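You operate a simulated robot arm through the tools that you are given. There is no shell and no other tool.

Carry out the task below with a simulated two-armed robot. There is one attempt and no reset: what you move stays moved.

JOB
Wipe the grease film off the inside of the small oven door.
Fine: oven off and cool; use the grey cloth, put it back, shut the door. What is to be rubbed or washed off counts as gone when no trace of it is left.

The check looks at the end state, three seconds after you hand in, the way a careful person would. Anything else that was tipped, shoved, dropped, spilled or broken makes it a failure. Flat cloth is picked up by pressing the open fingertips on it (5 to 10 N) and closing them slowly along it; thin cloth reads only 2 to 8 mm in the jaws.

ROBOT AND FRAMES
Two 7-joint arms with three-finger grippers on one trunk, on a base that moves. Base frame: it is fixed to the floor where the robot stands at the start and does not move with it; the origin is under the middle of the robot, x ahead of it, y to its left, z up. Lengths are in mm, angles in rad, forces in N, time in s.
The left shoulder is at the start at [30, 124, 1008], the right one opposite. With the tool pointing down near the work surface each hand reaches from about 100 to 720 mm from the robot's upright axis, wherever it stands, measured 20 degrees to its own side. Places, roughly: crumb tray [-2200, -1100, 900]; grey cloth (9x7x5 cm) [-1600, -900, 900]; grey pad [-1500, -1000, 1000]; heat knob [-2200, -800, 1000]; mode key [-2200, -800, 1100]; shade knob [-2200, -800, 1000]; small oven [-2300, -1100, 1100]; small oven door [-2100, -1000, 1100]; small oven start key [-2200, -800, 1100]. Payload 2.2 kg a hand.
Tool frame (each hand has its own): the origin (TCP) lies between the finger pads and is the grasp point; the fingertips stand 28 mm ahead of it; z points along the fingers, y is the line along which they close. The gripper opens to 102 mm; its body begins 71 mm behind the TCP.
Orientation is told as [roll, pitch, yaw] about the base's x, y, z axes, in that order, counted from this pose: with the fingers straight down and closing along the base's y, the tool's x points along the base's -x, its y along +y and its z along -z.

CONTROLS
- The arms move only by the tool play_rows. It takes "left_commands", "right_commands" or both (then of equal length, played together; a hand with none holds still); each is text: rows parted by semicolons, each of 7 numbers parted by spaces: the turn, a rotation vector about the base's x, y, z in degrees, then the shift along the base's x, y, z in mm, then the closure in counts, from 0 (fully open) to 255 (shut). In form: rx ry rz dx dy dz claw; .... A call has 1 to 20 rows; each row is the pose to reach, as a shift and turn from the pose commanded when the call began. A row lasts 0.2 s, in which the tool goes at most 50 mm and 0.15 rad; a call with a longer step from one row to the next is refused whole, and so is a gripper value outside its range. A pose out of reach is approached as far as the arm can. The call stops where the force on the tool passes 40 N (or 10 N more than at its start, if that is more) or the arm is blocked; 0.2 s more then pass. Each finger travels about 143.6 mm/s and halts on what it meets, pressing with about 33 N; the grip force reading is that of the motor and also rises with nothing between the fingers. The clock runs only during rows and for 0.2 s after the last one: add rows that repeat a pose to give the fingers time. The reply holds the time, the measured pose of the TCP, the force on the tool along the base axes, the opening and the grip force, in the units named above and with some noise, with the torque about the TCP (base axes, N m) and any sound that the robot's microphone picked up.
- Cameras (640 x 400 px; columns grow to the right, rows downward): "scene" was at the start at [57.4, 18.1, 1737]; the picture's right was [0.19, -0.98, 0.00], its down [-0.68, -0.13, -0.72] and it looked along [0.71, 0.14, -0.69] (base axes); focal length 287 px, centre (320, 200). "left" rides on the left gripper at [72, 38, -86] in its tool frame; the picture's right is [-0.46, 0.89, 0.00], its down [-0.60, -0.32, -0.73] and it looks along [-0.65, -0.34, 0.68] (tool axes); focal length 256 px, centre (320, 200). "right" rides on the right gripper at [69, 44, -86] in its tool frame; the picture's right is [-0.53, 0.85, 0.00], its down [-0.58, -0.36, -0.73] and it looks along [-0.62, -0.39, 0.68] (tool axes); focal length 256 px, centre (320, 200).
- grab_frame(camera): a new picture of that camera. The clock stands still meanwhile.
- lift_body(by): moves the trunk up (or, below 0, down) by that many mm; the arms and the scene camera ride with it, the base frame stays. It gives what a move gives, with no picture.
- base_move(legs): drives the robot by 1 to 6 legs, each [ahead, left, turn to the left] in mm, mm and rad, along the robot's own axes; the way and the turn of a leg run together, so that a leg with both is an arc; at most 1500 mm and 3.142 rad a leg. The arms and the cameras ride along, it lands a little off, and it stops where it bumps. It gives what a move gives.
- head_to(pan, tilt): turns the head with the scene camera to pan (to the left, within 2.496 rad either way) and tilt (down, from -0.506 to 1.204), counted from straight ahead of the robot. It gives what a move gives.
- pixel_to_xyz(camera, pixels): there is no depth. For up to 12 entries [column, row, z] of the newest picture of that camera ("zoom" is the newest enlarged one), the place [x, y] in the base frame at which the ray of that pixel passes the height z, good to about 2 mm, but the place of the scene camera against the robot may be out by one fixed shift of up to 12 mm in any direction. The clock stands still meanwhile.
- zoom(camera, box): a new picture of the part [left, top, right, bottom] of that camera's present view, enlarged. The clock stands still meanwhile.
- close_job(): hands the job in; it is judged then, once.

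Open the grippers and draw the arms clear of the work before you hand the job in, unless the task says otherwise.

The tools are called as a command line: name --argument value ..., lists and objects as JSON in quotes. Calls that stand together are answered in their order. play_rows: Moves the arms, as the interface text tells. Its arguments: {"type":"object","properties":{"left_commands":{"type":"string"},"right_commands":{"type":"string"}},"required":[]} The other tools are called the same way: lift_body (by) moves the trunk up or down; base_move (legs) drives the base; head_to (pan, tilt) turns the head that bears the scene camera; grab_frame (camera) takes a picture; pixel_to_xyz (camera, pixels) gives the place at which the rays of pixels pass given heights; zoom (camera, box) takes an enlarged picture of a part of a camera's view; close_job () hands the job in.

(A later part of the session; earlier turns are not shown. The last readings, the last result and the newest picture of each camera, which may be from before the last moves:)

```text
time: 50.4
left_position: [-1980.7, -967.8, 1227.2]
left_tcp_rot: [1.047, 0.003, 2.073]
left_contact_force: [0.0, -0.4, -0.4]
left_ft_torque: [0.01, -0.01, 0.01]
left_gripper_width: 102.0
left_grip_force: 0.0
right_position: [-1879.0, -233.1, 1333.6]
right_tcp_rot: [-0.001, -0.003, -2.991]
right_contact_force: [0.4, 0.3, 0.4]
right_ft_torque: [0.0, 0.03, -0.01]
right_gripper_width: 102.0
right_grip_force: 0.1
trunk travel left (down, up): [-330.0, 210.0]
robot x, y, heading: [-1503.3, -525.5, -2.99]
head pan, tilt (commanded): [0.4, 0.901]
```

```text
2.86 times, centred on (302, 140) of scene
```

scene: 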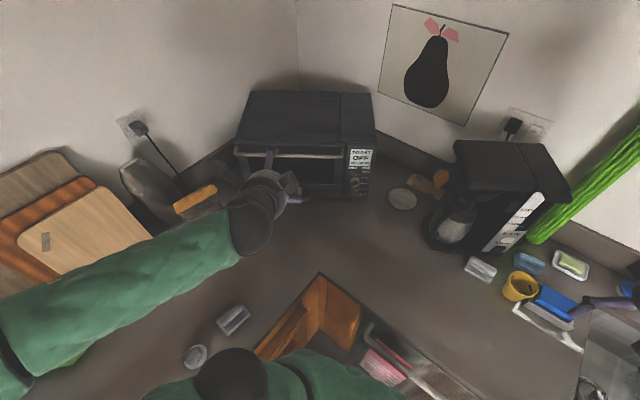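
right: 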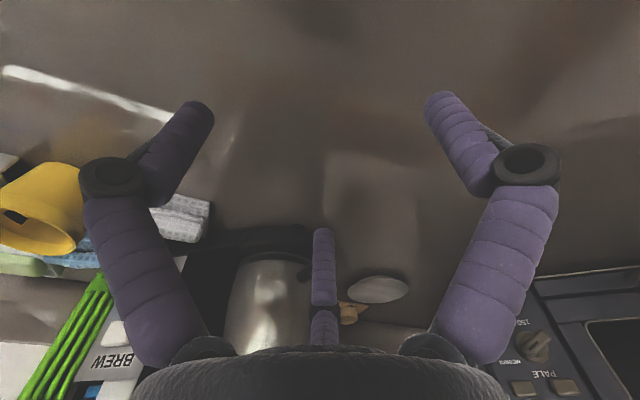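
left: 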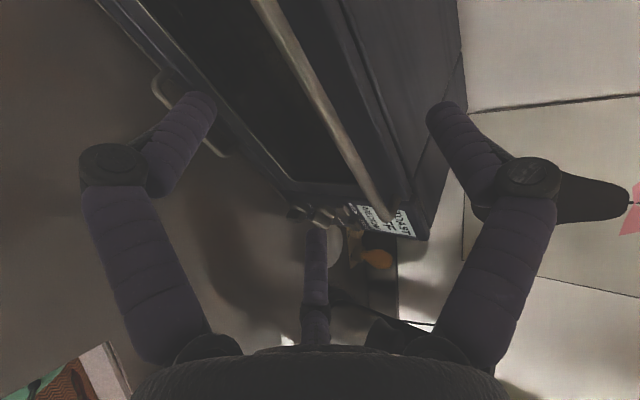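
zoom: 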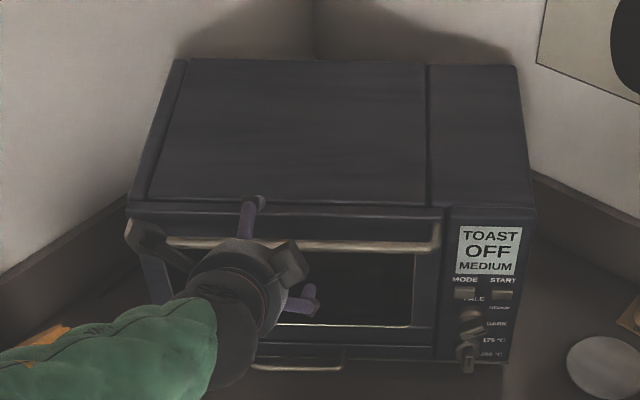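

The bar runs from (258,0) to (388,212), midway between the finger tips. I take rays here for a second triangulation with the hand camera.

pixel_to_xyz --camera "left" --pixels '[[388, 212, 1150], [388, 212, 1200], [320, 100, 1150], [320, 100, 1200], [264, 8, 1150], [264, 8, 1200], [412, 236, 1150], [412, 236, 1200], [398, 212, 1200], [398, 212, 1150]]'

zoom --camera "left" --box '[240, 0, 440, 240]'

```text
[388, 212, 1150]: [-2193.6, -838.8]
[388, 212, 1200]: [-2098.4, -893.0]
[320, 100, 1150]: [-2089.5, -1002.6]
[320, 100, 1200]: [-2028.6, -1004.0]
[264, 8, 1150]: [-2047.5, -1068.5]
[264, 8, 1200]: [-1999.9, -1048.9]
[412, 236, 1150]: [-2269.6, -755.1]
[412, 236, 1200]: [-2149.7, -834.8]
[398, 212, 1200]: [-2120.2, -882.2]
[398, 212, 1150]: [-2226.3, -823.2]
```

```text
1.67 times, centred on (340, 120) of left
```

zoom: 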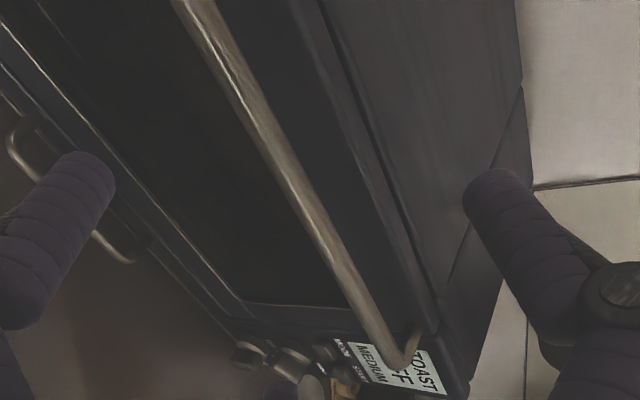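

Combined, the bar lies near (-2068,-1005) at z≈1168. At 30 degrees down the thumb would meet the oven's top edge, so I flatten the hand to about 10 degrees down and close it part way to straddle the bar.

play_rows --left_commands "-3.2 5.85 0 3 5 -13 40; -6.4 11.7 0 7 11 -26 80; -9.64 17.52 0 10 16 -38 100; -9.64 17.52 0 10 16 -38 100; -9.64 17.52 0 10 16 -38 100"

grab_frame --camera "left"

zoom --camera "scene" --box '[190, 70, 414, 210]'

```text
time: 51.6
left_position: [-1980.4, -934.7, 1200.5]
left_tcp_rot: [1.388, 0.007, 2.084]
left_contact_force: [0.1, 0.5, -0.3]
left_ft_torque: [-0.02, -0.01, 0.03]
left_gripper_width: 62.2
left_grip_force: 0.0
left hand out of reach, approached as far as the arm can: row 3, 4, 5
right_position: [-1881.1, -234.3, 1334.4]
right_tcp_rot: [0.0, 0.0, -2.991]
right_contact_force: [0.2, -0.3, -0.1]
right_ft_torque: [-0.03, -0.03, -0.01]
right_gripper_width: 102.5
right_grip_force: 0.1
trunk travel left (down, up): [-330.0, 210.0]
robot x, y, heading: [-1501.0, -529.4, -2.998]
head pan, tilt (commanded): [0.4, 0.901]
```

```text
taken
```

left: 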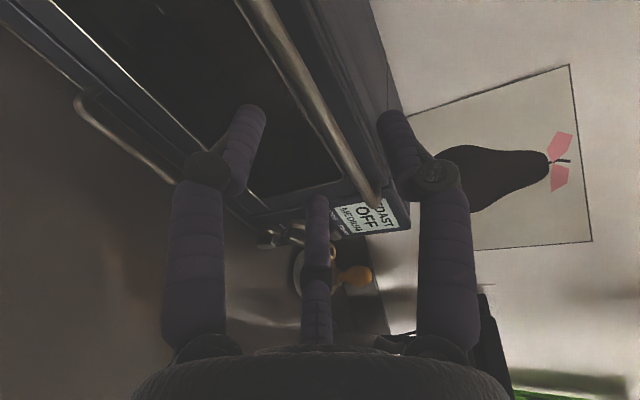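

```text
2.86 times, centred on (302, 140) of scene
```

zoom: 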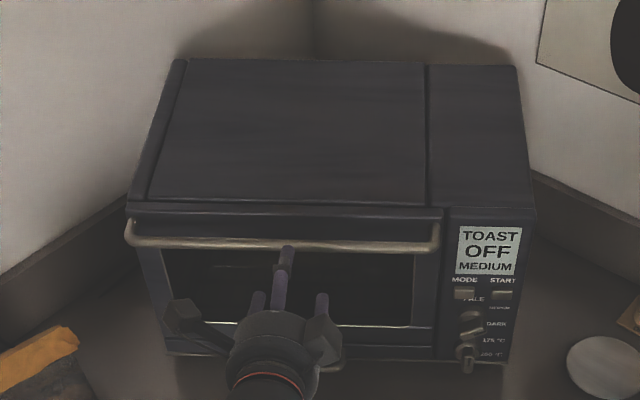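

The arm could not quite reach that folded pose and stopped at (-1980,-935,1200). I move 50 mm along the hand's axis towards the bar, where the arm is less folded, and check where it gets to.

play_rows --left_commands "0 0 0 -14 -8 -3 100; 0 0 0 -29 -16 -6 100; 0 0 0 -43 -24 -9 100; 0 0 0 -43 -24 -9 100"

grab_frame --camera "left"

zoom --camera "scene" --box '[190, 70, 414, 210]'

```text
time: 52.6
left_position: [-2026.5, -951.8, 1198.8]
left_tcp_rot: [1.392, 0.006, 2.078]
left_contact_force: [-0.6, 0.5, -0.3]
left_ft_torque: [0.01, -0.03, -0.02]
left_gripper_width: 62.1
left_grip_force: 0.1
left hand out of reach, approached as far as the arm can: row 1, 2, 3, 4
right_position: [-1880.4, -234.1, 1334.8]
right_tcp_rot: [0.001, -0.002, -2.992]
right_contact_force: [-0.3, 0.0, -0.1]
right_ft_torque: [-0.02, 0.01, -0.03]
right_gripper_width: 101.8
right_grip_force: 0.1
trunk travel left (down, up): [-330.0, 210.0]
robot x, y, heading: [-1501.9, -529.0, -2.991]
head pan, tilt (commanded): [0.4, 0.901]
```

```text
taken
```

left: 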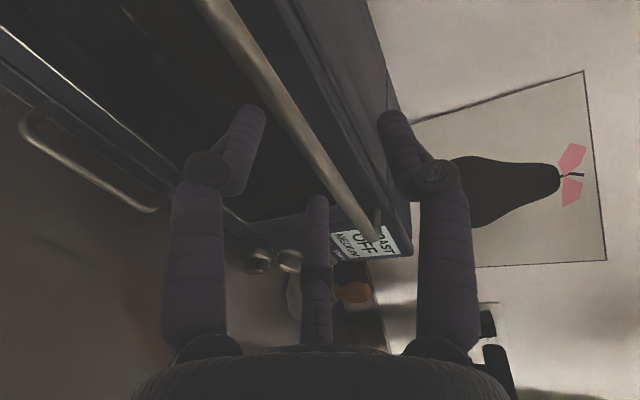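

```text
2.86 times, centred on (302, 140) of scene
```

zoom: 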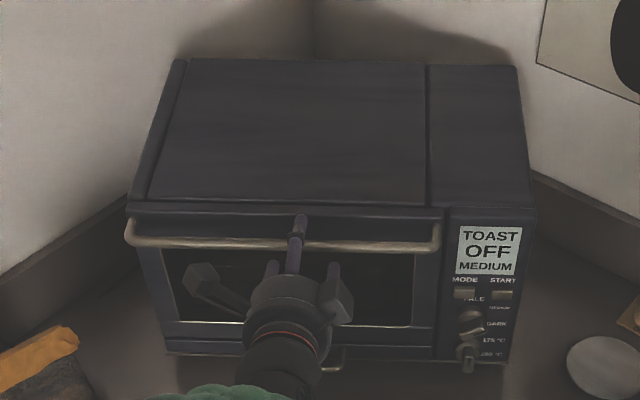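

The hand stops about 30 mm off wherever it points only 10 degrees down, so that pitch is at a joint limit; 17 degrees was still reached. I go back to 20 degrees down, keeping about 70 mm from the bar.

play_rows --left_commands "2.4 -4.38 0 2 1 6 100; 4.82 -8.76 0 3 2.5 12 100; 4.82 -8.76 0 3 2.5 12 100"

grab_frame --camera "left"

```text
time: 53.4
left_position: [-2024.3, -948.7, 1209.3]
left_tcp_rot: [1.219, 0.004, 2.072]
left_contact_force: [0.3, 0.1, 0.5]
left_ft_torque: [0.02, 0.0, -0.02]
left_gripper_width: 61.9
left_grip_force: 0.0
right_position: [-1879.8, -234.8, 1334.3]
right_tcp_rot: [-0.001, -0.002, -2.991]
right_contact_force: [-0.3, 0.7, 0.0]
right_ft_torque: [0.0, 0.0, -0.02]
right_gripper_width: 102.1
right_grip_force: 0.0
trunk travel left (down, up): [-330.0, 210.0]
robot x, y, heading: [-1501.1, -528.3, -2.996]
head pan, tilt (commanded): [0.4, 0.901]
```

```text
taken
```

left: 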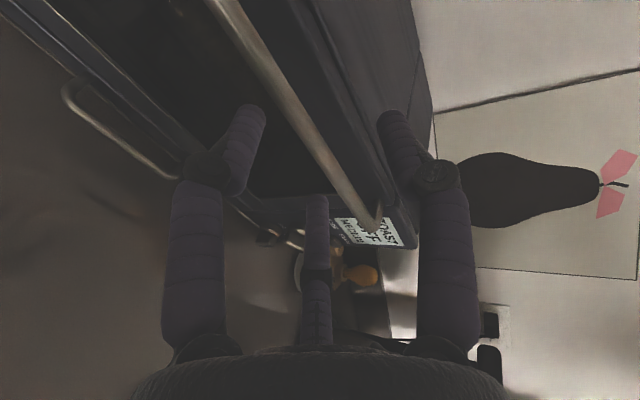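

The pose now is reached exactly (20 degrees down). By my estimate the bar is 76 mm ahead and 16 mm below the hand's axis; I correct the height and advance 35 mm, then look again.

play_rows --left_commands "0 0 0 -12 -7 -14 100; 0 0 0 -24 -13 -27 100; 0 0 0 -24 -13 -27 100"

zoom --camera "left" --box '[160, 0, 480, 240]'

zoom --camera "scene" --box '[230, 100, 390, 200]'

```text
time: 54.2
left_position: [-2048.1, -962.2, 1182.6]
left_tcp_rot: [1.221, 0.004, 2.071]
left_contact_force: [0.7, 0.0, 0.4]
left_ft_torque: [-0.01, 0.02, -0.01]
left_gripper_width: 62.0
left_grip_force: 0.0
right_position: [-1879.7, -234.0, 1333.5]
right_tcp_rot: [0.001, -0.001, -2.991]
right_contact_force: [0.4, -0.4, -0.6]
right_ft_torque: [0.02, 0.02, 0.0]
right_gripper_width: 101.9
right_grip_force: 0.1
trunk travel left (down, up): [-330.0, 210.0]
robot x, y, heading: [-1501.5, -528.8, -2.986]
head pan, tilt (commanded): [0.4, 0.901]
```

```text
1.67 times, centred on (320, 120) of left
```

zoom: 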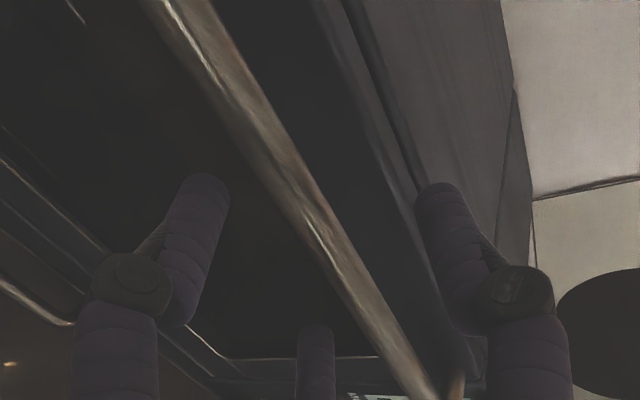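

```text
4.00 times, centred on (310, 150) of scene
```

zoom: 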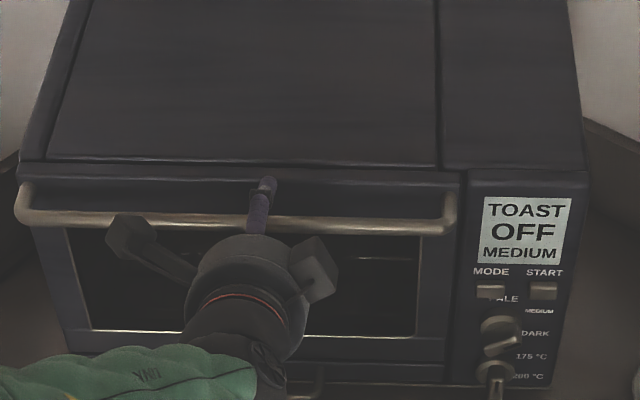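

The bar passes between the thumb and the two fingers. I take rays on the bar here to fix its distance.

pixel_to_xyz --camera "left" --pixels '[[320, 147, 1150], [320, 147, 1170], [320, 147, 1190], [290, 92, 1150], [290, 92, 1170], [290, 92, 1190], [250, 18, 1150], [250, 18, 1170], [250, 18, 1190]]'

```text
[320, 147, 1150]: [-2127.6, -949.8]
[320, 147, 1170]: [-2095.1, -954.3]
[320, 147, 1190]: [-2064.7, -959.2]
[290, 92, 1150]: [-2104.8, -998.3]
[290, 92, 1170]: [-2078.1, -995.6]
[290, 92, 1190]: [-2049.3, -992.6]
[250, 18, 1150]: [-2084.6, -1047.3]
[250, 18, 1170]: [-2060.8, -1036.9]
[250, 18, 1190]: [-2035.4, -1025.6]
```

I calibrate the scene camera on the thumb tip, which should be near (-2083,-981,1211), and re-measure the bar in that same picture.

pixel_to_xyz --camera "zoom" --pixels '[[267, 183, 1190], [267, 183, 1210], [120, 216, 1150], [120, 216, 1170], [120, 216, 1190], [380, 226, 1150], [380, 226, 1170], [380, 226, 1190], [325, 265, 1200], [128, 230, 1200]]'

grab_frame --camera "right"

```text
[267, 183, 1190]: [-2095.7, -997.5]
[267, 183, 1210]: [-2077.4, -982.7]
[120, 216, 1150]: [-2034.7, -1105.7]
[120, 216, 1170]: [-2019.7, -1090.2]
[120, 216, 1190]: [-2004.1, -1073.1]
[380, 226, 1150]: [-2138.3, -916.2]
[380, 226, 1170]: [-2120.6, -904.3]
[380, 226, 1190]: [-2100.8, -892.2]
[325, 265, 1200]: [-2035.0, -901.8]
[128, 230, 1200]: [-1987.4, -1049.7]
```

```text
taken
```

right: 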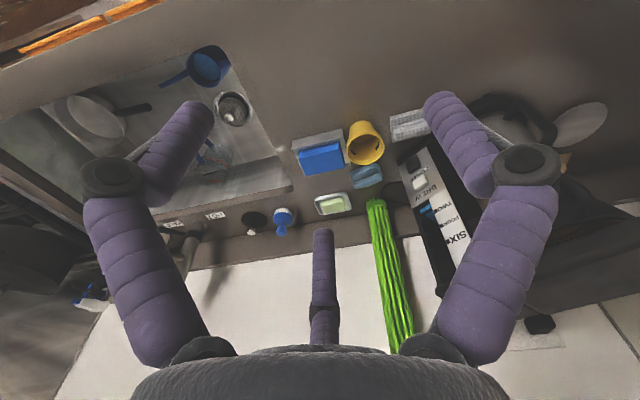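

The scene camera agrees with the thumb to about 6 mm, and the bar is now put at z≈1178, about 27 mm ahead of the TCP, right at the fingertips. I narrow the fingers to about 42 mm and advance 16 mm so that they straddle the bar.

play_rows --left_commands "0 0 0 -1 -1 4 125; 0 0 0 -2 -1 5 150; 0 0 0 -6 -3 3 150; 0 0 0 -10 -6 1 150; 0 0 0 -15 -8 -1 150; 0 0 0 -15 -8 -1 150"

zoom --camera "left" --box '[160, 0, 480, 240]'

zoom --camera "scene" --box '[230, 100, 390, 200]'

```text
time: 55.6
left_position: [-2062.0, -969.2, 1179.0]
left_tcp_rot: [1.215, 0.001, 2.071]
left_contact_force: [3.9, 3.8, -12.1]
left_ft_torque: [0.36, -0.07, 0.22]
left_gripper_width: 45.9
left_grip_force: 2.7
right_position: [-1881.3, -235.5, 1335.1]
right_tcp_rot: [0.0, -0.002, -2.993]
right_contact_force: [1.2, -0.1, -0.1]
right_ft_torque: [-0.01, -0.01, 0.0]
right_gripper_width: 102.0
right_grip_force: 0.2
trunk travel left (down, up): [-330.0, 210.0]
robot x, y, heading: [-1503.3, -529.0, -2.992]
head pan, tilt (commanded): [0.4, 0.901]
```

```text
1.67 times, centred on (320, 120) of left
```

zoom: 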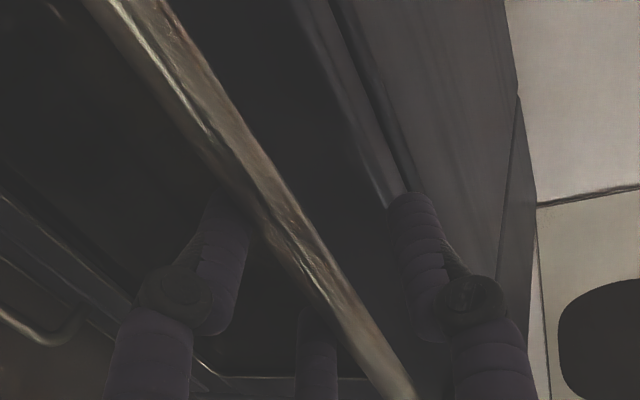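

```text
4.00 times, centred on (310, 150) of scene
```

zoom: 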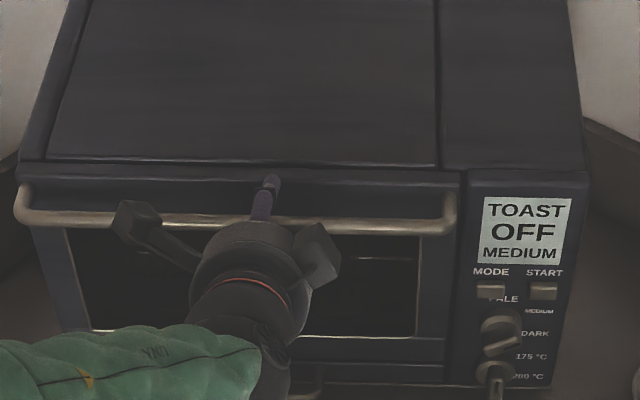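

The lower two fingers touch the bar's underside (12 N down on the hand, opening 45.9), so the bar sits a little below the axis. I shift the hand 6 mm down and close slowly onto the bar.

play_rows --left_commands "0 0 0 1 1 -4 150; 0 0 0 2 1 -6 165; 0 0 0 2 1 -6 180; 0 0 0 2 1 -6 195; 0 0 0 2 1 -6 210; 0 0 0 2 1 -6 225; 0 0 0 2 1 -6 225"

zoom --camera "left" --box '[160, 0, 480, 240]'

zoom --camera "scene" --box '[230, 100, 390, 200]'

```text
time: 57.2
left_position: [-2058.7, -969.3, 1173.9]
left_tcp_rot: [1.22, 0.004, 2.072]
left_contact_force: [6.2, -1.4, -11.7]
left_ft_torque: [0.35, -0.02, 0.24]
left_gripper_width: 22.1
left_grip_force: 45.1
right_position: [-1879.8, -235.8, 1335.0]
right_tcp_rot: [0.0, -0.002, -2.992]
right_contact_force: [0.3, 0.2, -0.4]
right_ft_torque: [0.03, -0.01, 0.02]
right_gripper_width: 102.2
right_grip_force: 0.0
trunk travel left (down, up): [-330.0, 210.0]
robot x, y, heading: [-1502.4, -530.4, -2.995]
head pan, tilt (commanded): [0.4, 0.901]
```

```text
1.67 times, centred on (320, 120) of left
```

zoom: 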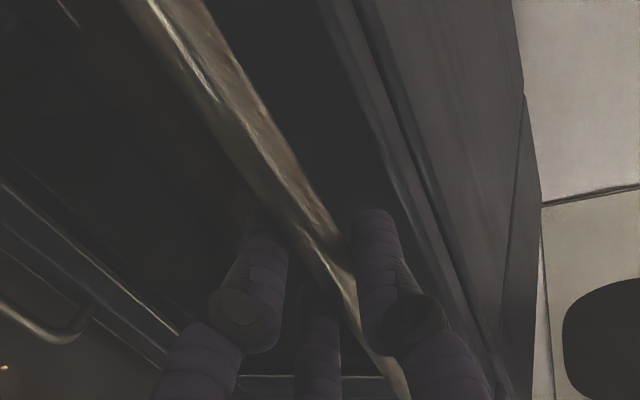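

```text
4.00 times, centred on (310, 150) of scene
```

zoom: 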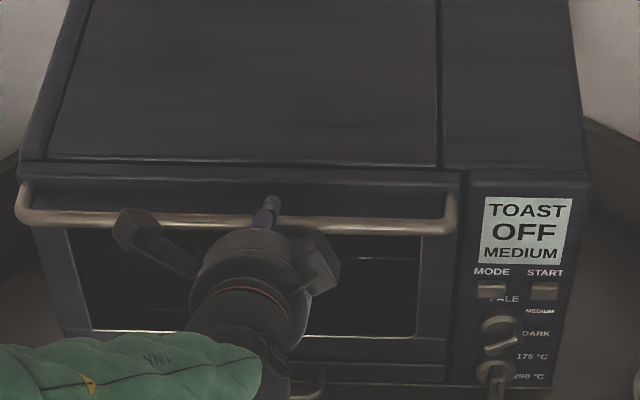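

The bar is held: opening 22 mm, thumb over, two fingers under. I pull slowly along the door's arc for the first 10 degrees.

play_rows --left_commands "0 0 0 3.8 2.1 -0.9 225; 0 0 0 7.6 4.2 -1.9 225; 0 0 0 11.4 6.3 -3 225; 0 0 0 15.1 8.3 -4.3 225; 0 0 0 18.9 10.4 -5.5 225; 0 0 0 22.6 12.4 -6.9 225; 0 0 0 26.2 14.4 -8.4 225; 0 0 0 29.9 16.4 -10 225"

grab_frame --camera "scene"

```text
time: 59.0
left_position: [-2032.0, -953.2, 1163.9]
left_tcp_rot: [1.221, 0.003, 2.071]
left_contact_force: [-6.5, -3.8, -9.8]
left_ft_torque: [0.43, 0.23, -0.04]
left_gripper_width: 22.4
left_grip_force: 44.9
right_position: [-1882.0, -234.4, 1334.0]
right_tcp_rot: [0.0, 0.0, -2.99]
right_contact_force: [0.3, -0.7, -0.7]
right_ft_torque: [-0.01, 0.01, -0.01]
right_gripper_width: 102.1
right_grip_force: 0.1
trunk travel left (down, up): [-330.0, 210.0]
robot x, y, heading: [-1503.2, -529.1, -2.993]
head pan, tilt (commanded): [0.4, 0.901]
```

```text
taken
```

scene: 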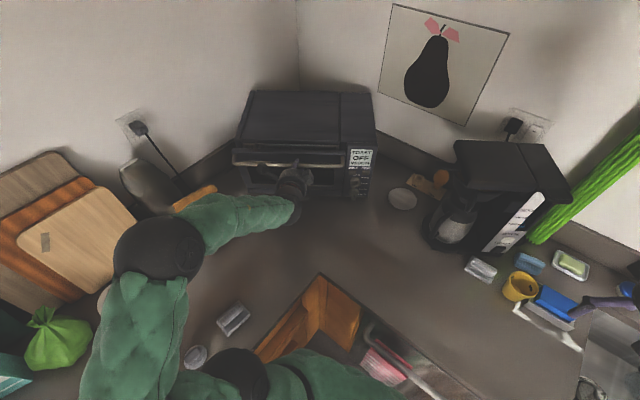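

The hand followed and force stays low (about 12 N). I enlarge to see whether the door has opened and how close the elbow is to the cutting boards and jar.

zoom --camera "scene" --box '[90, 80, 410, 280]'

zoom --camera "scene" --box '[220, 110, 380, 210]'

```text
2.00 times, centred on (250, 180) of scene
```

zoom: 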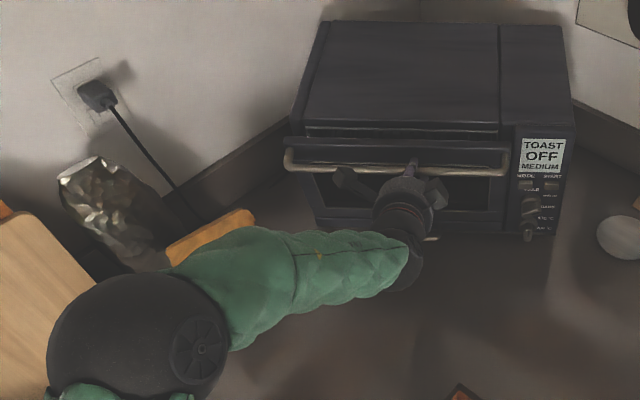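

```text
4.00 times, centred on (300, 160) of scene
```

zoom: 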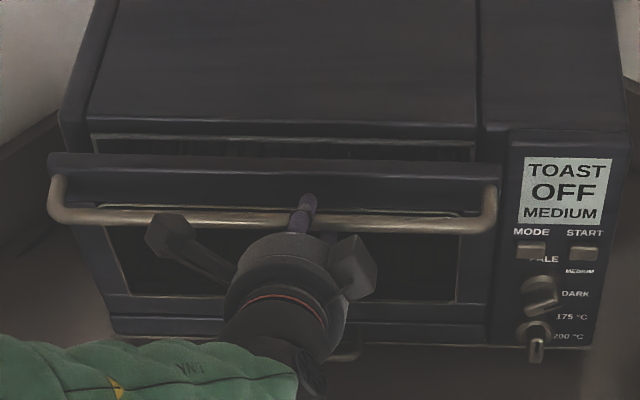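

The door is open about 10 degrees. I check the elbow's likely place at (160,245) against the boards.

pixel_to_xyz --camera "scene" --pixels '[[160, 245, 1000], [160, 245, 1100], [160, 245, 1200], [160, 245, 1300], [60, 160, 1200], [128, 205, 1100], [300, 205, 1250], [230, 365, 1088]]'

head_to --pan 0.9 --tilt 0.8

grab_frame --camera "scene"

```text
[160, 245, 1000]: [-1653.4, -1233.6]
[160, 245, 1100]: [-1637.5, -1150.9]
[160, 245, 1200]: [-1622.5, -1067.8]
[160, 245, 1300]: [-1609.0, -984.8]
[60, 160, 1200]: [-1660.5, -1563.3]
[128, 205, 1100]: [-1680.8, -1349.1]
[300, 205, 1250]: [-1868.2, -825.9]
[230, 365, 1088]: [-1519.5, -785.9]
```

```text
time: 60.0
left_position: [-2031.0, -953.2, 1164.1]
left_tcp_rot: [1.219, 0.003, 2.071]
left_contact_force: [-2.7, -2.3, -9.2]
left_ft_torque: [0.49, 0.11, 0.08]
left_gripper_width: 21.7
left_grip_force: 45.0
right_position: [-1881.4, -235.3, 1333.9]
right_tcp_rot: [0.0, 0.0, -2.991]
right_contact_force: [0.6, -0.8, 0.0]
right_ft_torque: [0.03, 0.01, 0.03]
right_gripper_width: 102.0
right_grip_force: 0.1
trunk travel left (down, up): [-330.0, 210.0]
robot x, y, heading: [-1503.2, -527.2, -2.991]
head pan, tilt (commanded): [0.901, 0.799]
```

```text
taken
```

scene: 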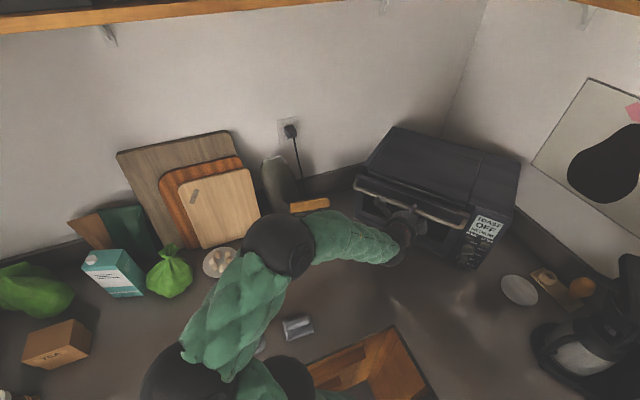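

The elbow sits near (-1625,-1070,1190), still some 140 mm from the boards. I open another 10 degrees and watch the elbow.

play_rows --left_commands "0 0 0 3.6 2 -1.7 225; 0 0 0 7.2 4 -3.5 225; 0 0 0 10.8 6 -5.4 225; 0 0 0 14.3 7.9 -7.3 225; 0 0 0 17.8 9.8 -9.3 225; 0 0 0 21.2 11.7 -11.4 225; 0 0 0 24.6 13.6 -13.6 225; 0 0 0 27.9 15.4 -15.8 225"

grab_frame --camera "scene"

```text
time: 61.8
left_position: [-2005.4, -937.8, 1149.4]
left_tcp_rot: [1.22, 0.004, 2.071]
left_contact_force: [-6.5, -2.9, -6.5]
left_ft_torque: [0.4, 0.25, -0.1]
left_gripper_width: 22.0
left_grip_force: 45.0
right_position: [-1881.8, -235.1, 1333.9]
right_tcp_rot: [0.001, 0.001, -2.993]
right_contact_force: [-0.8, -0.8, 0.3]
right_ft_torque: [0.04, -0.02, -0.01]
right_gripper_width: 102.1
right_grip_force: 0.0
trunk travel left (down, up): [-330.0, 210.0]
robot x, y, heading: [-1502.8, -529.3, -2.995]
head pan, tilt (commanded): [0.901, 0.799]
```

```text
taken
```

scene: 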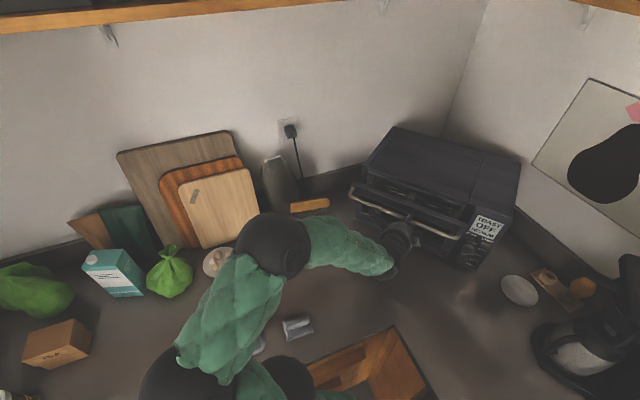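

The elbow moved only slightly. I keep on along the arc to about 40 degrees.

play_rows --left_commands "0 0 0 3.3 1.8 -2.3 225; 0 0 0 6.6 3.6 -4.8 225; 0 0 0 9.8 5.4 -7.3 225; 0 0 0 13 7.1 -9.9 225; 0 0 0 16.1 8.9 -12.6 225; 0 0 0 19.2 10.6 -15.4 225; 0 0 0 22.2 12.2 -18.2 225; 0 0 0 25.1 13.8 -21.1 225; 0 0 0 28 15.4 -24.1 225; 0 0 0 30.8 17 -27.1 225; 0 0 0 33.6 18.5 -30.2 225; 0 0 0 36.4 20 -33.4 225; 0 0 0 39 21.5 -36.6 225; 0 0 0 41.6 22.9 -39.9 225; 0 0 0 44.1 24.3 -43.3 225; 0 0 0 46.6 25.6 -46.8 225"

grab_frame --camera "scene"

```text
time: 65.2
left_position: [-1957.1, -911.4, 1103.1]
left_tcp_rot: [1.217, 0.006, 2.076]
left_contact_force: [-2.2, 1.9, 1.7]
left_ft_torque: [0.55, 0.52, -0.71]
left_gripper_width: 22.3
left_grip_force: 45.1
right_position: [-1881.0, -234.0, 1335.3]
right_tcp_rot: [0.0, -0.002, -2.99]
right_contact_force: [0.1, -0.4, -0.1]
right_ft_torque: [0.01, 0.01, 0.0]
right_gripper_width: 102.3
right_grip_force: 0.0
trunk travel left (down, up): [-330.0, 210.0]
robot x, y, heading: [-1503.1, -527.0, -2.984]
head pan, tilt (commanded): [0.901, 0.799]
```

```text
taken
```

scene: 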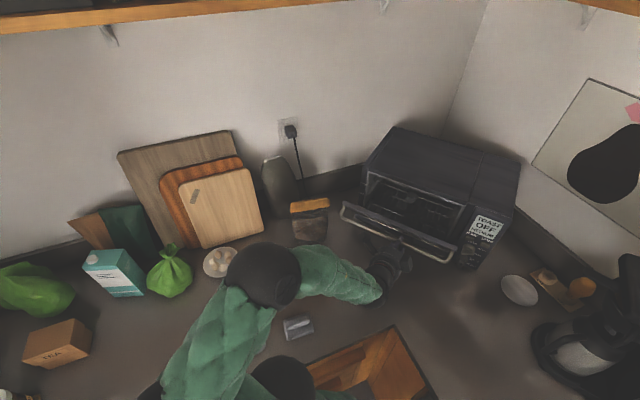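

Door about 40 degrees open, forces only 2–3 N, elbow clear. I go on to about 60 degrees.

play_rows --left_commands "0 0 0 2.4 1.3 -3.5 225; 0 0 0 4.7 2.6 -7.1 225; 0 0 0 7 3.9 -10.7 225; 0 0 0 9.2 5.1 -14.4 225; 0 0 0 11.3 6.3 -18.1 225; 0 0 0 13.4 7.4 -21.9 225; 0 0 0 15.4 8.5 -25.7 225; 0 0 0 17.3 9.5 -29.5 225; 0 0 0 19.1 10.5 -33.5 225; 0 0 0 20.8 11.5 -37.5 225; 0 0 0 22.5 12.4 -41.5 225; 0 0 0 24.2 13.3 -45.6 225; 0 0 0 25.7 14.1 -49.7 225; 0 0 0 27.2 14.9 -53.8 225; 0 0 0 28.5 15.7 -58 225; 0 0 0 29.8 16.4 -62.1 225"

grab_frame --camera "scene"

grab_frame --camera "left"

```text
time: 66.7
left_position: [-1944.6, -904.3, 1084.9]
left_tcp_rot: [1.217, 0.004, 2.096]
left_contact_force: [1.3, -16.8, -8.9]
left_ft_torque: [-0.11, -0.28, 0.93]
left_gripper_width: 22.1
left_grip_force: 45.1
left hand out of reach, approached as far as the arm can: row 2, 3, 4, 5, 6, 7
right_position: [-1881.7, -237.0, 1333.6]
right_tcp_rot: [-0.002, 0.0, -2.99]
right_contact_force: [-0.8, 0.2, -0.3]
right_ft_torque: [-0.02, -0.01, 0.02]
right_gripper_width: 101.7
right_grip_force: 0.0
trunk travel left (down, up): [-330.0, 210.0]
robot x, y, heading: [-1499.8, -527.4, -2.985]
head pan, tilt (commanded): [0.901, 0.799]
stopped in row 7 (left hand): the force on the tool passed its limit at 41 N (the readings are from after the stop); the commanded pose is now the measured one
```

```text
taken
```

scene: 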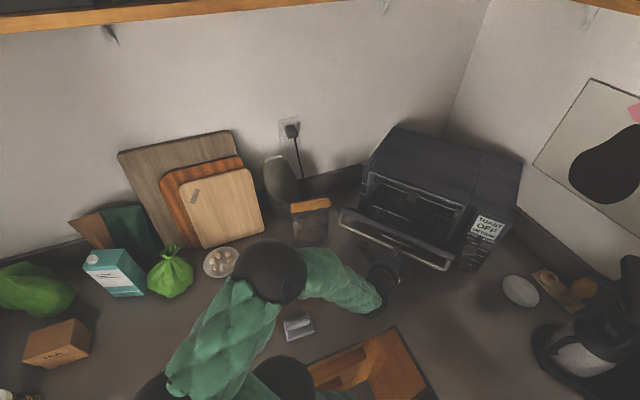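

```text
taken
```

left: 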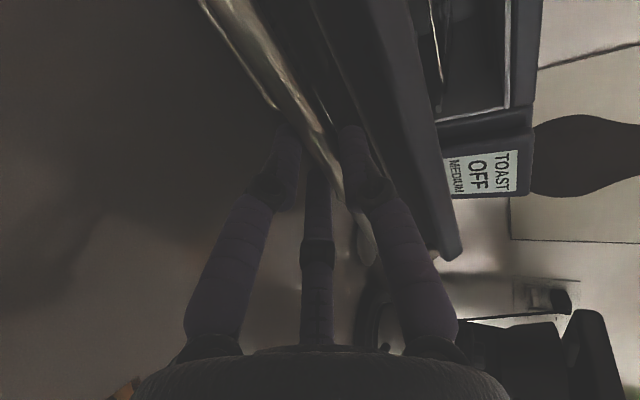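

The arm ran into its limit at about 47 degrees of door and the force rose to 41 N, then eased. I loosen the fingers a little, still caging the bar, to see whether the door stays by itself.

play_rows --left_commands "0 0 0 0 0 0 200; 0 0 0 0 0 0 180; 0 0 0 0 0 0 165; 0 0 0 0 0 0 165; 0 0 0 0 0 0 165"

grab_frame --camera "left"

zoom --camera "scene" --box '[300, 110, 540, 310]'

```text
time: 67.9
left_position: [-1945.3, -899.3, 1086.6]
left_tcp_rot: [1.219, 0.005, 2.088]
left_contact_force: [0.7, -0.2, 0.0]
left_ft_torque: [0.04, -0.02, 0.0]
left_gripper_width: 36.4
left_grip_force: 0.0
right_position: [-1880.4, -235.0, 1333.8]
right_tcp_rot: [0.0, -0.002, -2.991]
right_contact_force: [-0.2, 0.4, 0.8]
right_ft_torque: [0.0, 0.01, 0.02]
right_gripper_width: 102.2
right_grip_force: 0.0
trunk travel left (down, up): [-330.0, 210.0]
robot x, y, heading: [-1498.4, -527.6, -2.991]
head pan, tilt (commanded): [0.901, 0.799]
```

```text
taken
```

left: 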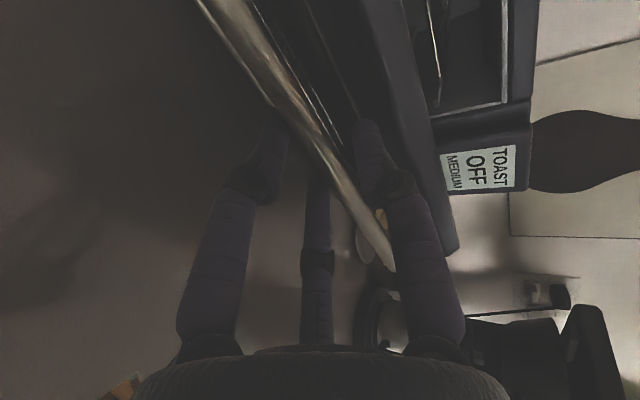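

```text
2.00 times, centred on (420, 210) of scene
```

zoom: 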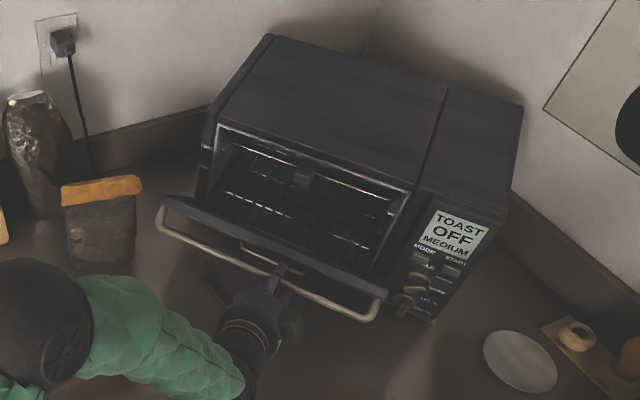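

With the fingers loose (36 mm, zero force) the door stays at about 45 degrees by itself. I draw the hand back off the bar along its axis.

play_rows --left_commands "0 0 0 8 4.5 3.4 165; 0 0 0 16 9 7 165; 0 0 0 25 13.5 10 165; 0 0 0 33 18 14 165; 0 0 0 41 22.5 17 165; 0 0 0 49 27 20 165; 0 0 0 49 27 20 165"

grab_frame --camera "left"

zoom --camera "scene" --box '[300, 110, 540, 310]'

```text
time: 69.5
left_position: [-1896.5, -873.4, 1106.0]
left_tcp_rot: [1.221, 0.003, 2.088]
left_contact_force: [-0.8, -0.1, 0.5]
left_ft_torque: [-0.02, -0.02, 0.03]
left_gripper_width: 36.0
left_grip_force: 0.0
right_position: [-1880.6, -235.9, 1334.4]
right_tcp_rot: [-0.001, -0.002, -2.991]
right_contact_force: [0.0, 0.4, -0.6]
right_ft_torque: [-0.03, 0.02, 0.02]
right_gripper_width: 102.1
right_grip_force: 0.1
trunk travel left (down, up): [-330.0, 210.0]
robot x, y, heading: [-1504.1, -531.2, -2.989]
head pan, tilt (commanded): [0.901, 0.799]
```

```text
taken
```

left: 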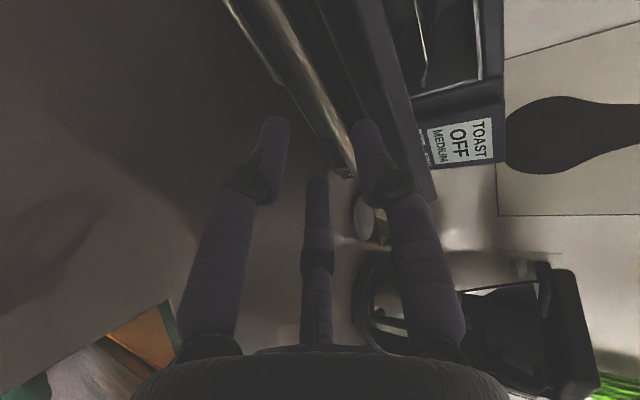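

```text
2.00 times, centred on (420, 210) of scene
```

zoom: 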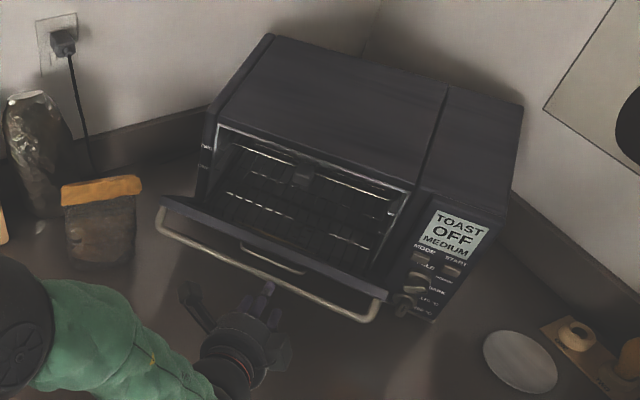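

The hand is clear of the bar and the door holds at about 45 degrees. I raise the hand, swing it back to pointing down and close the fingers, to press the door down from its inside rim.

play_rows --left_commands "0 0 0 0 0 40 165; 0 0 0 0 0 80 180; 3.96 -6.95 0 0 0 110 200; 7.92 -13.9 0 0 0 130 220; 11.88 -20.86 0 0 0 150 240; 15.84 -27.8 0 0 0 165 255; 19.8 -34.76 0 0 0 180 255; 23.76 -41.7 0 0 0 190 255; 27.72 -48.7 0 0 0 195 255; 31.68 -55.6 0 0 0 200 255; 34.65 -60.8 0 0 0 200 255; 34.65 -60.8 0 0 0 200 255"

grab_frame --camera "scene"

grab_frame --camera "left"

```text
time: 72.1
left_position: [-1896.5, -872.4, 1306.5]
left_tcp_rot: [-0.004, 0.0, 2.085]
left_contact_force: [-0.2, 0.1, -0.1]
left_ft_torque: [0.02, 0.01, -0.01]
left_gripper_width: 1.7
left_grip_force: 31.4
right_position: [-1880.0, -235.1, 1334.2]
right_tcp_rot: [0.001, -0.002, -2.991]
right_contact_force: [0.2, -0.1, -0.6]
right_ft_torque: [0.02, 0.03, -0.02]
right_gripper_width: 102.0
right_grip_force: 0.0
trunk travel left (down, up): [-330.0, 210.0]
robot x, y, heading: [-1503.1, -529.0, -2.99]
head pan, tilt (commanded): [0.901, 0.799]
```

```text
taken
```

scene: 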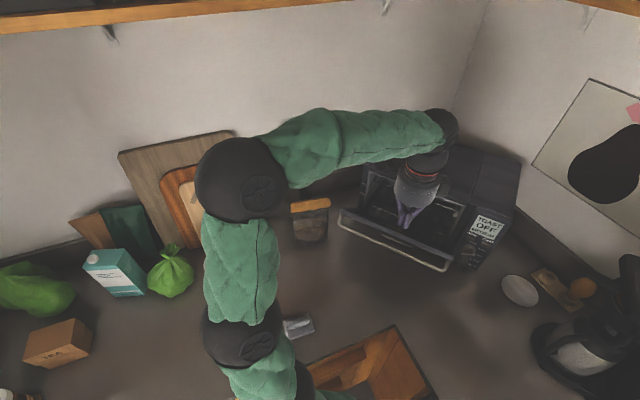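

```text
taken
```

left: 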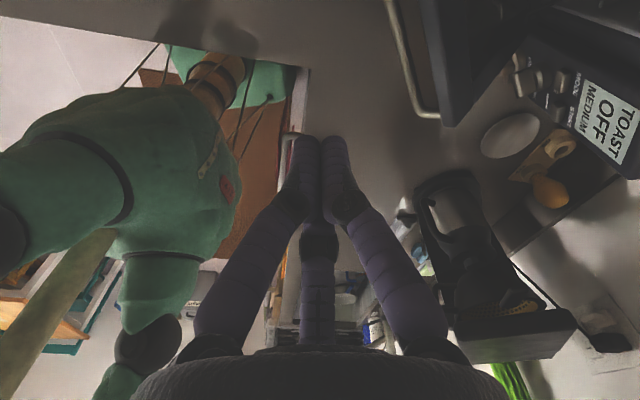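

The closed fingers point straight down. I bring the head back to the oven and measure the open door's top edge.

head_to --pan 0.45 --tilt 0.9

grab_frame --camera "scene"

zoom --camera "scene" --box '[190, 90, 390, 215]'

```text
time: 73.0
left_position: [-1896.5, -871.6, 1305.6]
left_tcp_rot: [-0.001, 0.001, 2.084]
left_contact_force: [-0.5, 0.8, -0.2]
left_ft_torque: [-0.01, 0.01, -0.01]
left_gripper_width: 2.3
left_grip_force: 31.2
right_position: [-1880.7, -234.5, 1333.4]
right_tcp_rot: [0.001, -0.002, -2.992]
right_contact_force: [0.7, -0.1, 0.6]
right_ft_torque: [-0.02, 0.01, -0.02]
right_gripper_width: 102.1
right_grip_force: 0.2
trunk travel left (down, up): [-330.0, 210.0]
robot x, y, heading: [-1497.2, -529.6, -2.99]
head pan, tilt (commanded): [0.45, 0.901]
```

```text
taken
```

scene: 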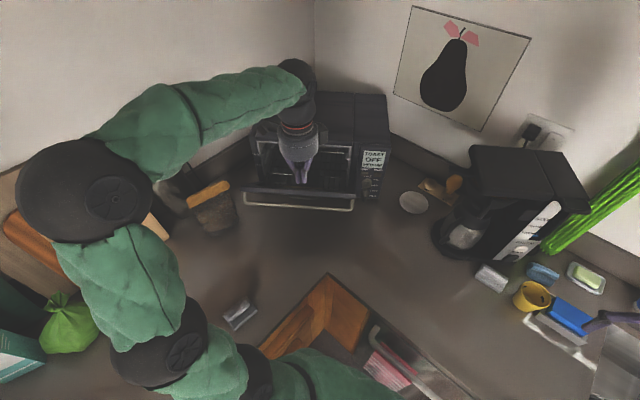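

```text
3.20 times, centred on (290, 152) of scene
```

zoom: 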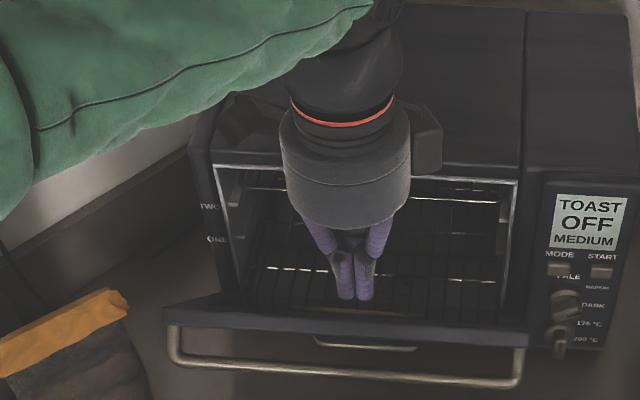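

The door's top edge runs in the zoom from (165,310) to (528,328). I take its rays at likely heights.

pixel_to_xyz --camera "zoom" --pixels '[[180, 310, 1100], [180, 310, 1130], [520, 326, 1100], [520, 326, 1130], [345, 316, 1100], [345, 316, 1130], [350, 298, 1278], [345, 380, 1080]]'

```text
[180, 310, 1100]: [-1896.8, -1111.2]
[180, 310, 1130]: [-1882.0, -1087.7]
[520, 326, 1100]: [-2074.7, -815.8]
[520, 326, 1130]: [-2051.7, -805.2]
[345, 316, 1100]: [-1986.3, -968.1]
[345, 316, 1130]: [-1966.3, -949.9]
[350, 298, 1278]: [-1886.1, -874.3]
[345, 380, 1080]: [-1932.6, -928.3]
```

The fingertip check shows the scene camera reads about 8 mm too far in +x; corrected, the door's top edge is at about z=1134 and 42 degrees open. I bring the closed fingers over its inner rim, ending just above it.

play_rows --left_commands "0 0 0 -29 -16 0 255; 0 0 0 -57 -31 0 255; 0 0 0 -86 -47 -20 255; 0 0 0 -114 -63 -50 255; 0 0 0 -114 -63 -90 255; 0 0 0 -114 -63 -120 255; 0 0 0 -114 -63 -120 255"

zoom --camera "scene" --box '[190, 90, 390, 215]'

grab_frame --camera "left"

```text
time: 74.6
left_position: [-2011.3, -936.4, 1185.1]
left_tcp_rot: [-0.002, 0.002, 2.084]
left_contact_force: [0.6, 0.9, -0.3]
left_ft_torque: [-0.05, 0.01, 0.01]
left_gripper_width: 2.3
left_grip_force: 31.7
right_position: [-1880.0, -234.2, 1334.8]
right_tcp_rot: [0.0, -0.001, -2.992]
right_contact_force: [0.7, -0.2, -0.2]
right_ft_torque: [0.0, -0.03, 0.01]
right_gripper_width: 102.0
right_grip_force: 0.1
trunk travel left (down, up): [-330.0, 210.0]
robot x, y, heading: [-1498.4, -529.6, -2.988]
head pan, tilt (commanded): [0.45, 0.901]
```

```text
3.20 times, centred on (290, 152) of scene
```

zoom: 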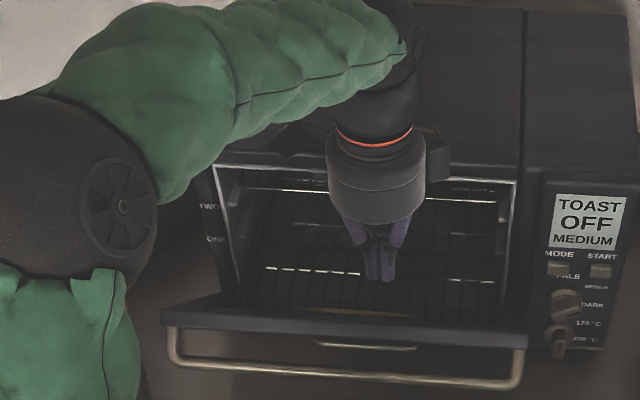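

```text
taken
```

left: 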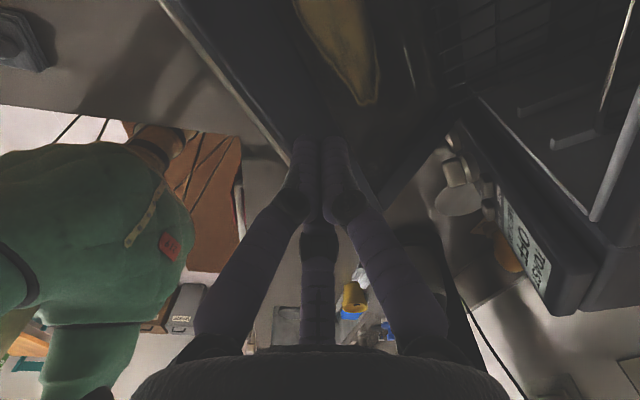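

The left hand camera shows a yellowish grease patch on the door's inside at (340,50). I now lower the fingertips onto the inner rim and press the door down along its arc to about 60 degrees.

play_rows --left_commands "0 0 0 0 0 -12 255; 0 0 0 0 0 -24 255; 0 0 0 0 0 -36 255; 0 0 0 5.3 2.9 -44 255; 0 0 0 12.3 6.7 -51 255; 0 0 0 20.7 11.4 -58 255; 0 0 0 28 15.4 -66 255; 0 0 0 35 19.3 -76 255; 0 0 0 41.2 22.7 -87 255; 0 0 0 41.2 22.7 -87 255"

zoom --camera "scene" --box '[190, 90, 390, 215]'

grab_frame --camera "left"

```text
time: 76.8
left_position: [-1970.2, -912.8, 1099.5]
left_tcp_rot: [-0.002, 0.003, 2.084]
left_contact_force: [0.0, 0.3, 0.3]
left_ft_torque: [0.03, -0.02, -0.01]
left_gripper_width: 1.9
left_grip_force: 31.5
right_position: [-1880.2, -235.7, 1334.5]
right_tcp_rot: [0.0, -0.001, -2.992]
right_contact_force: [0.2, -0.4, 0.3]
right_ft_torque: [0.0, 0.0, 0.01]
right_gripper_width: 102.1
right_grip_force: 0.1
trunk travel left (down, up): [-330.0, 210.0]
robot x, y, heading: [-1500.2, -528.2, -2.987]
head pan, tilt (commanded): [0.45, 0.901]
```

```text
3.20 times, centred on (290, 152) of scene
```

zoom: 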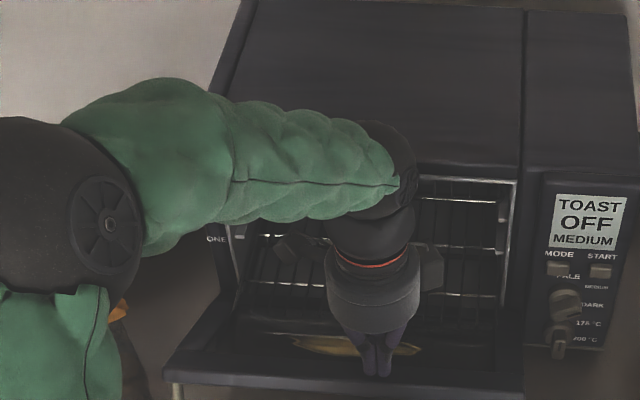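

```text
taken
```

left: 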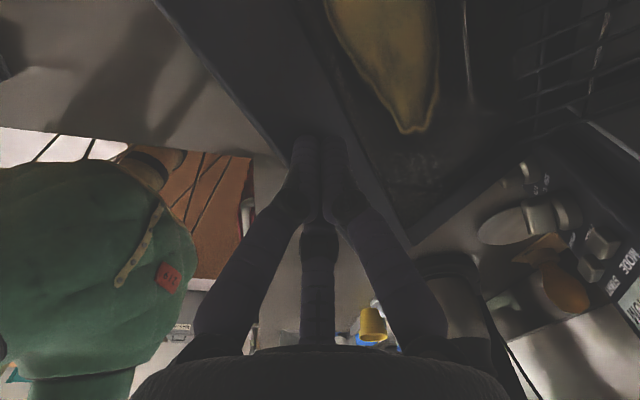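

The door follows the fingers down (force near zero); the grease patch is visible at zoom (355,347). I continue the arc nearly to horizontal.

play_rows --left_commands "0 0 0 5.3 2.9 -8 255; 0 0 0 10.5 5.8 -18 255; 0 0 0 13.1 7.2 -26 255; 0 0 0 15.8 8.7 -34 255; 0 0 0 18.4 10.1 -42 255; 0 0 0 21 11.6 -50 255; 0 0 0 23.7 13 -58 255; 0 0 0 26.3 14.5 -66 255; 0 0 0 28 15.4 -73 255; 0 0 0 29 16 -80 255"

zoom --camera "scene" --box '[190, 90, 390, 215]'

grab_frame --camera "left"

```text
time: 78.9
left_position: [-1944.8, -899.8, 1033.4]
left_tcp_rot: [0.013, -0.002, 2.085]
left_contact_force: [7.8, 6.9, 25.0]
left_ft_torque: [0.4, -0.57, -0.16]
left_gripper_width: 1.9
left_grip_force: 31.3
right_position: [-1880.1, -233.8, 1335.0]
right_tcp_rot: [-0.001, -0.001, -2.992]
right_contact_force: [-0.6, -0.8, -0.7]
right_ft_torque: [0.01, -0.03, 0.01]
right_gripper_width: 102.1
right_grip_force: 0.0
trunk travel left (down, up): [-330.0, 210.0]
robot x, y, heading: [-1501.8, -529.8, -2.989]
head pan, tilt (commanded): [0.45, 0.901]
stopped in row 10 (left hand): the force on the tool passed its limit at 49 N (the readings are from after the stop); the commanded pose is now the measured one
```

```text
3.20 times, centred on (290, 152) of scene
```

zoom: 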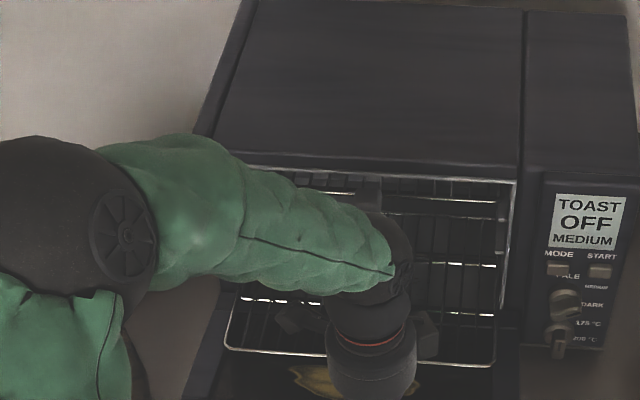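

```text
taken
```

left: 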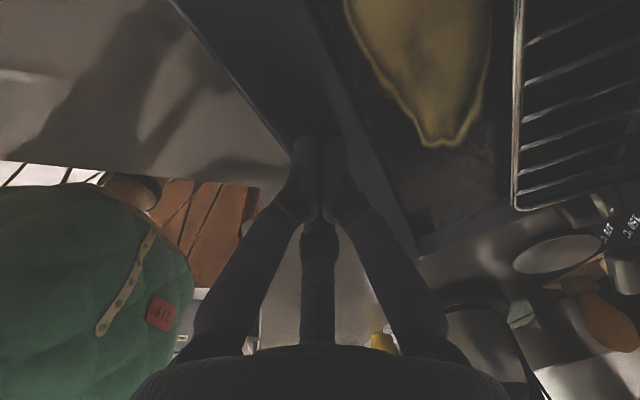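

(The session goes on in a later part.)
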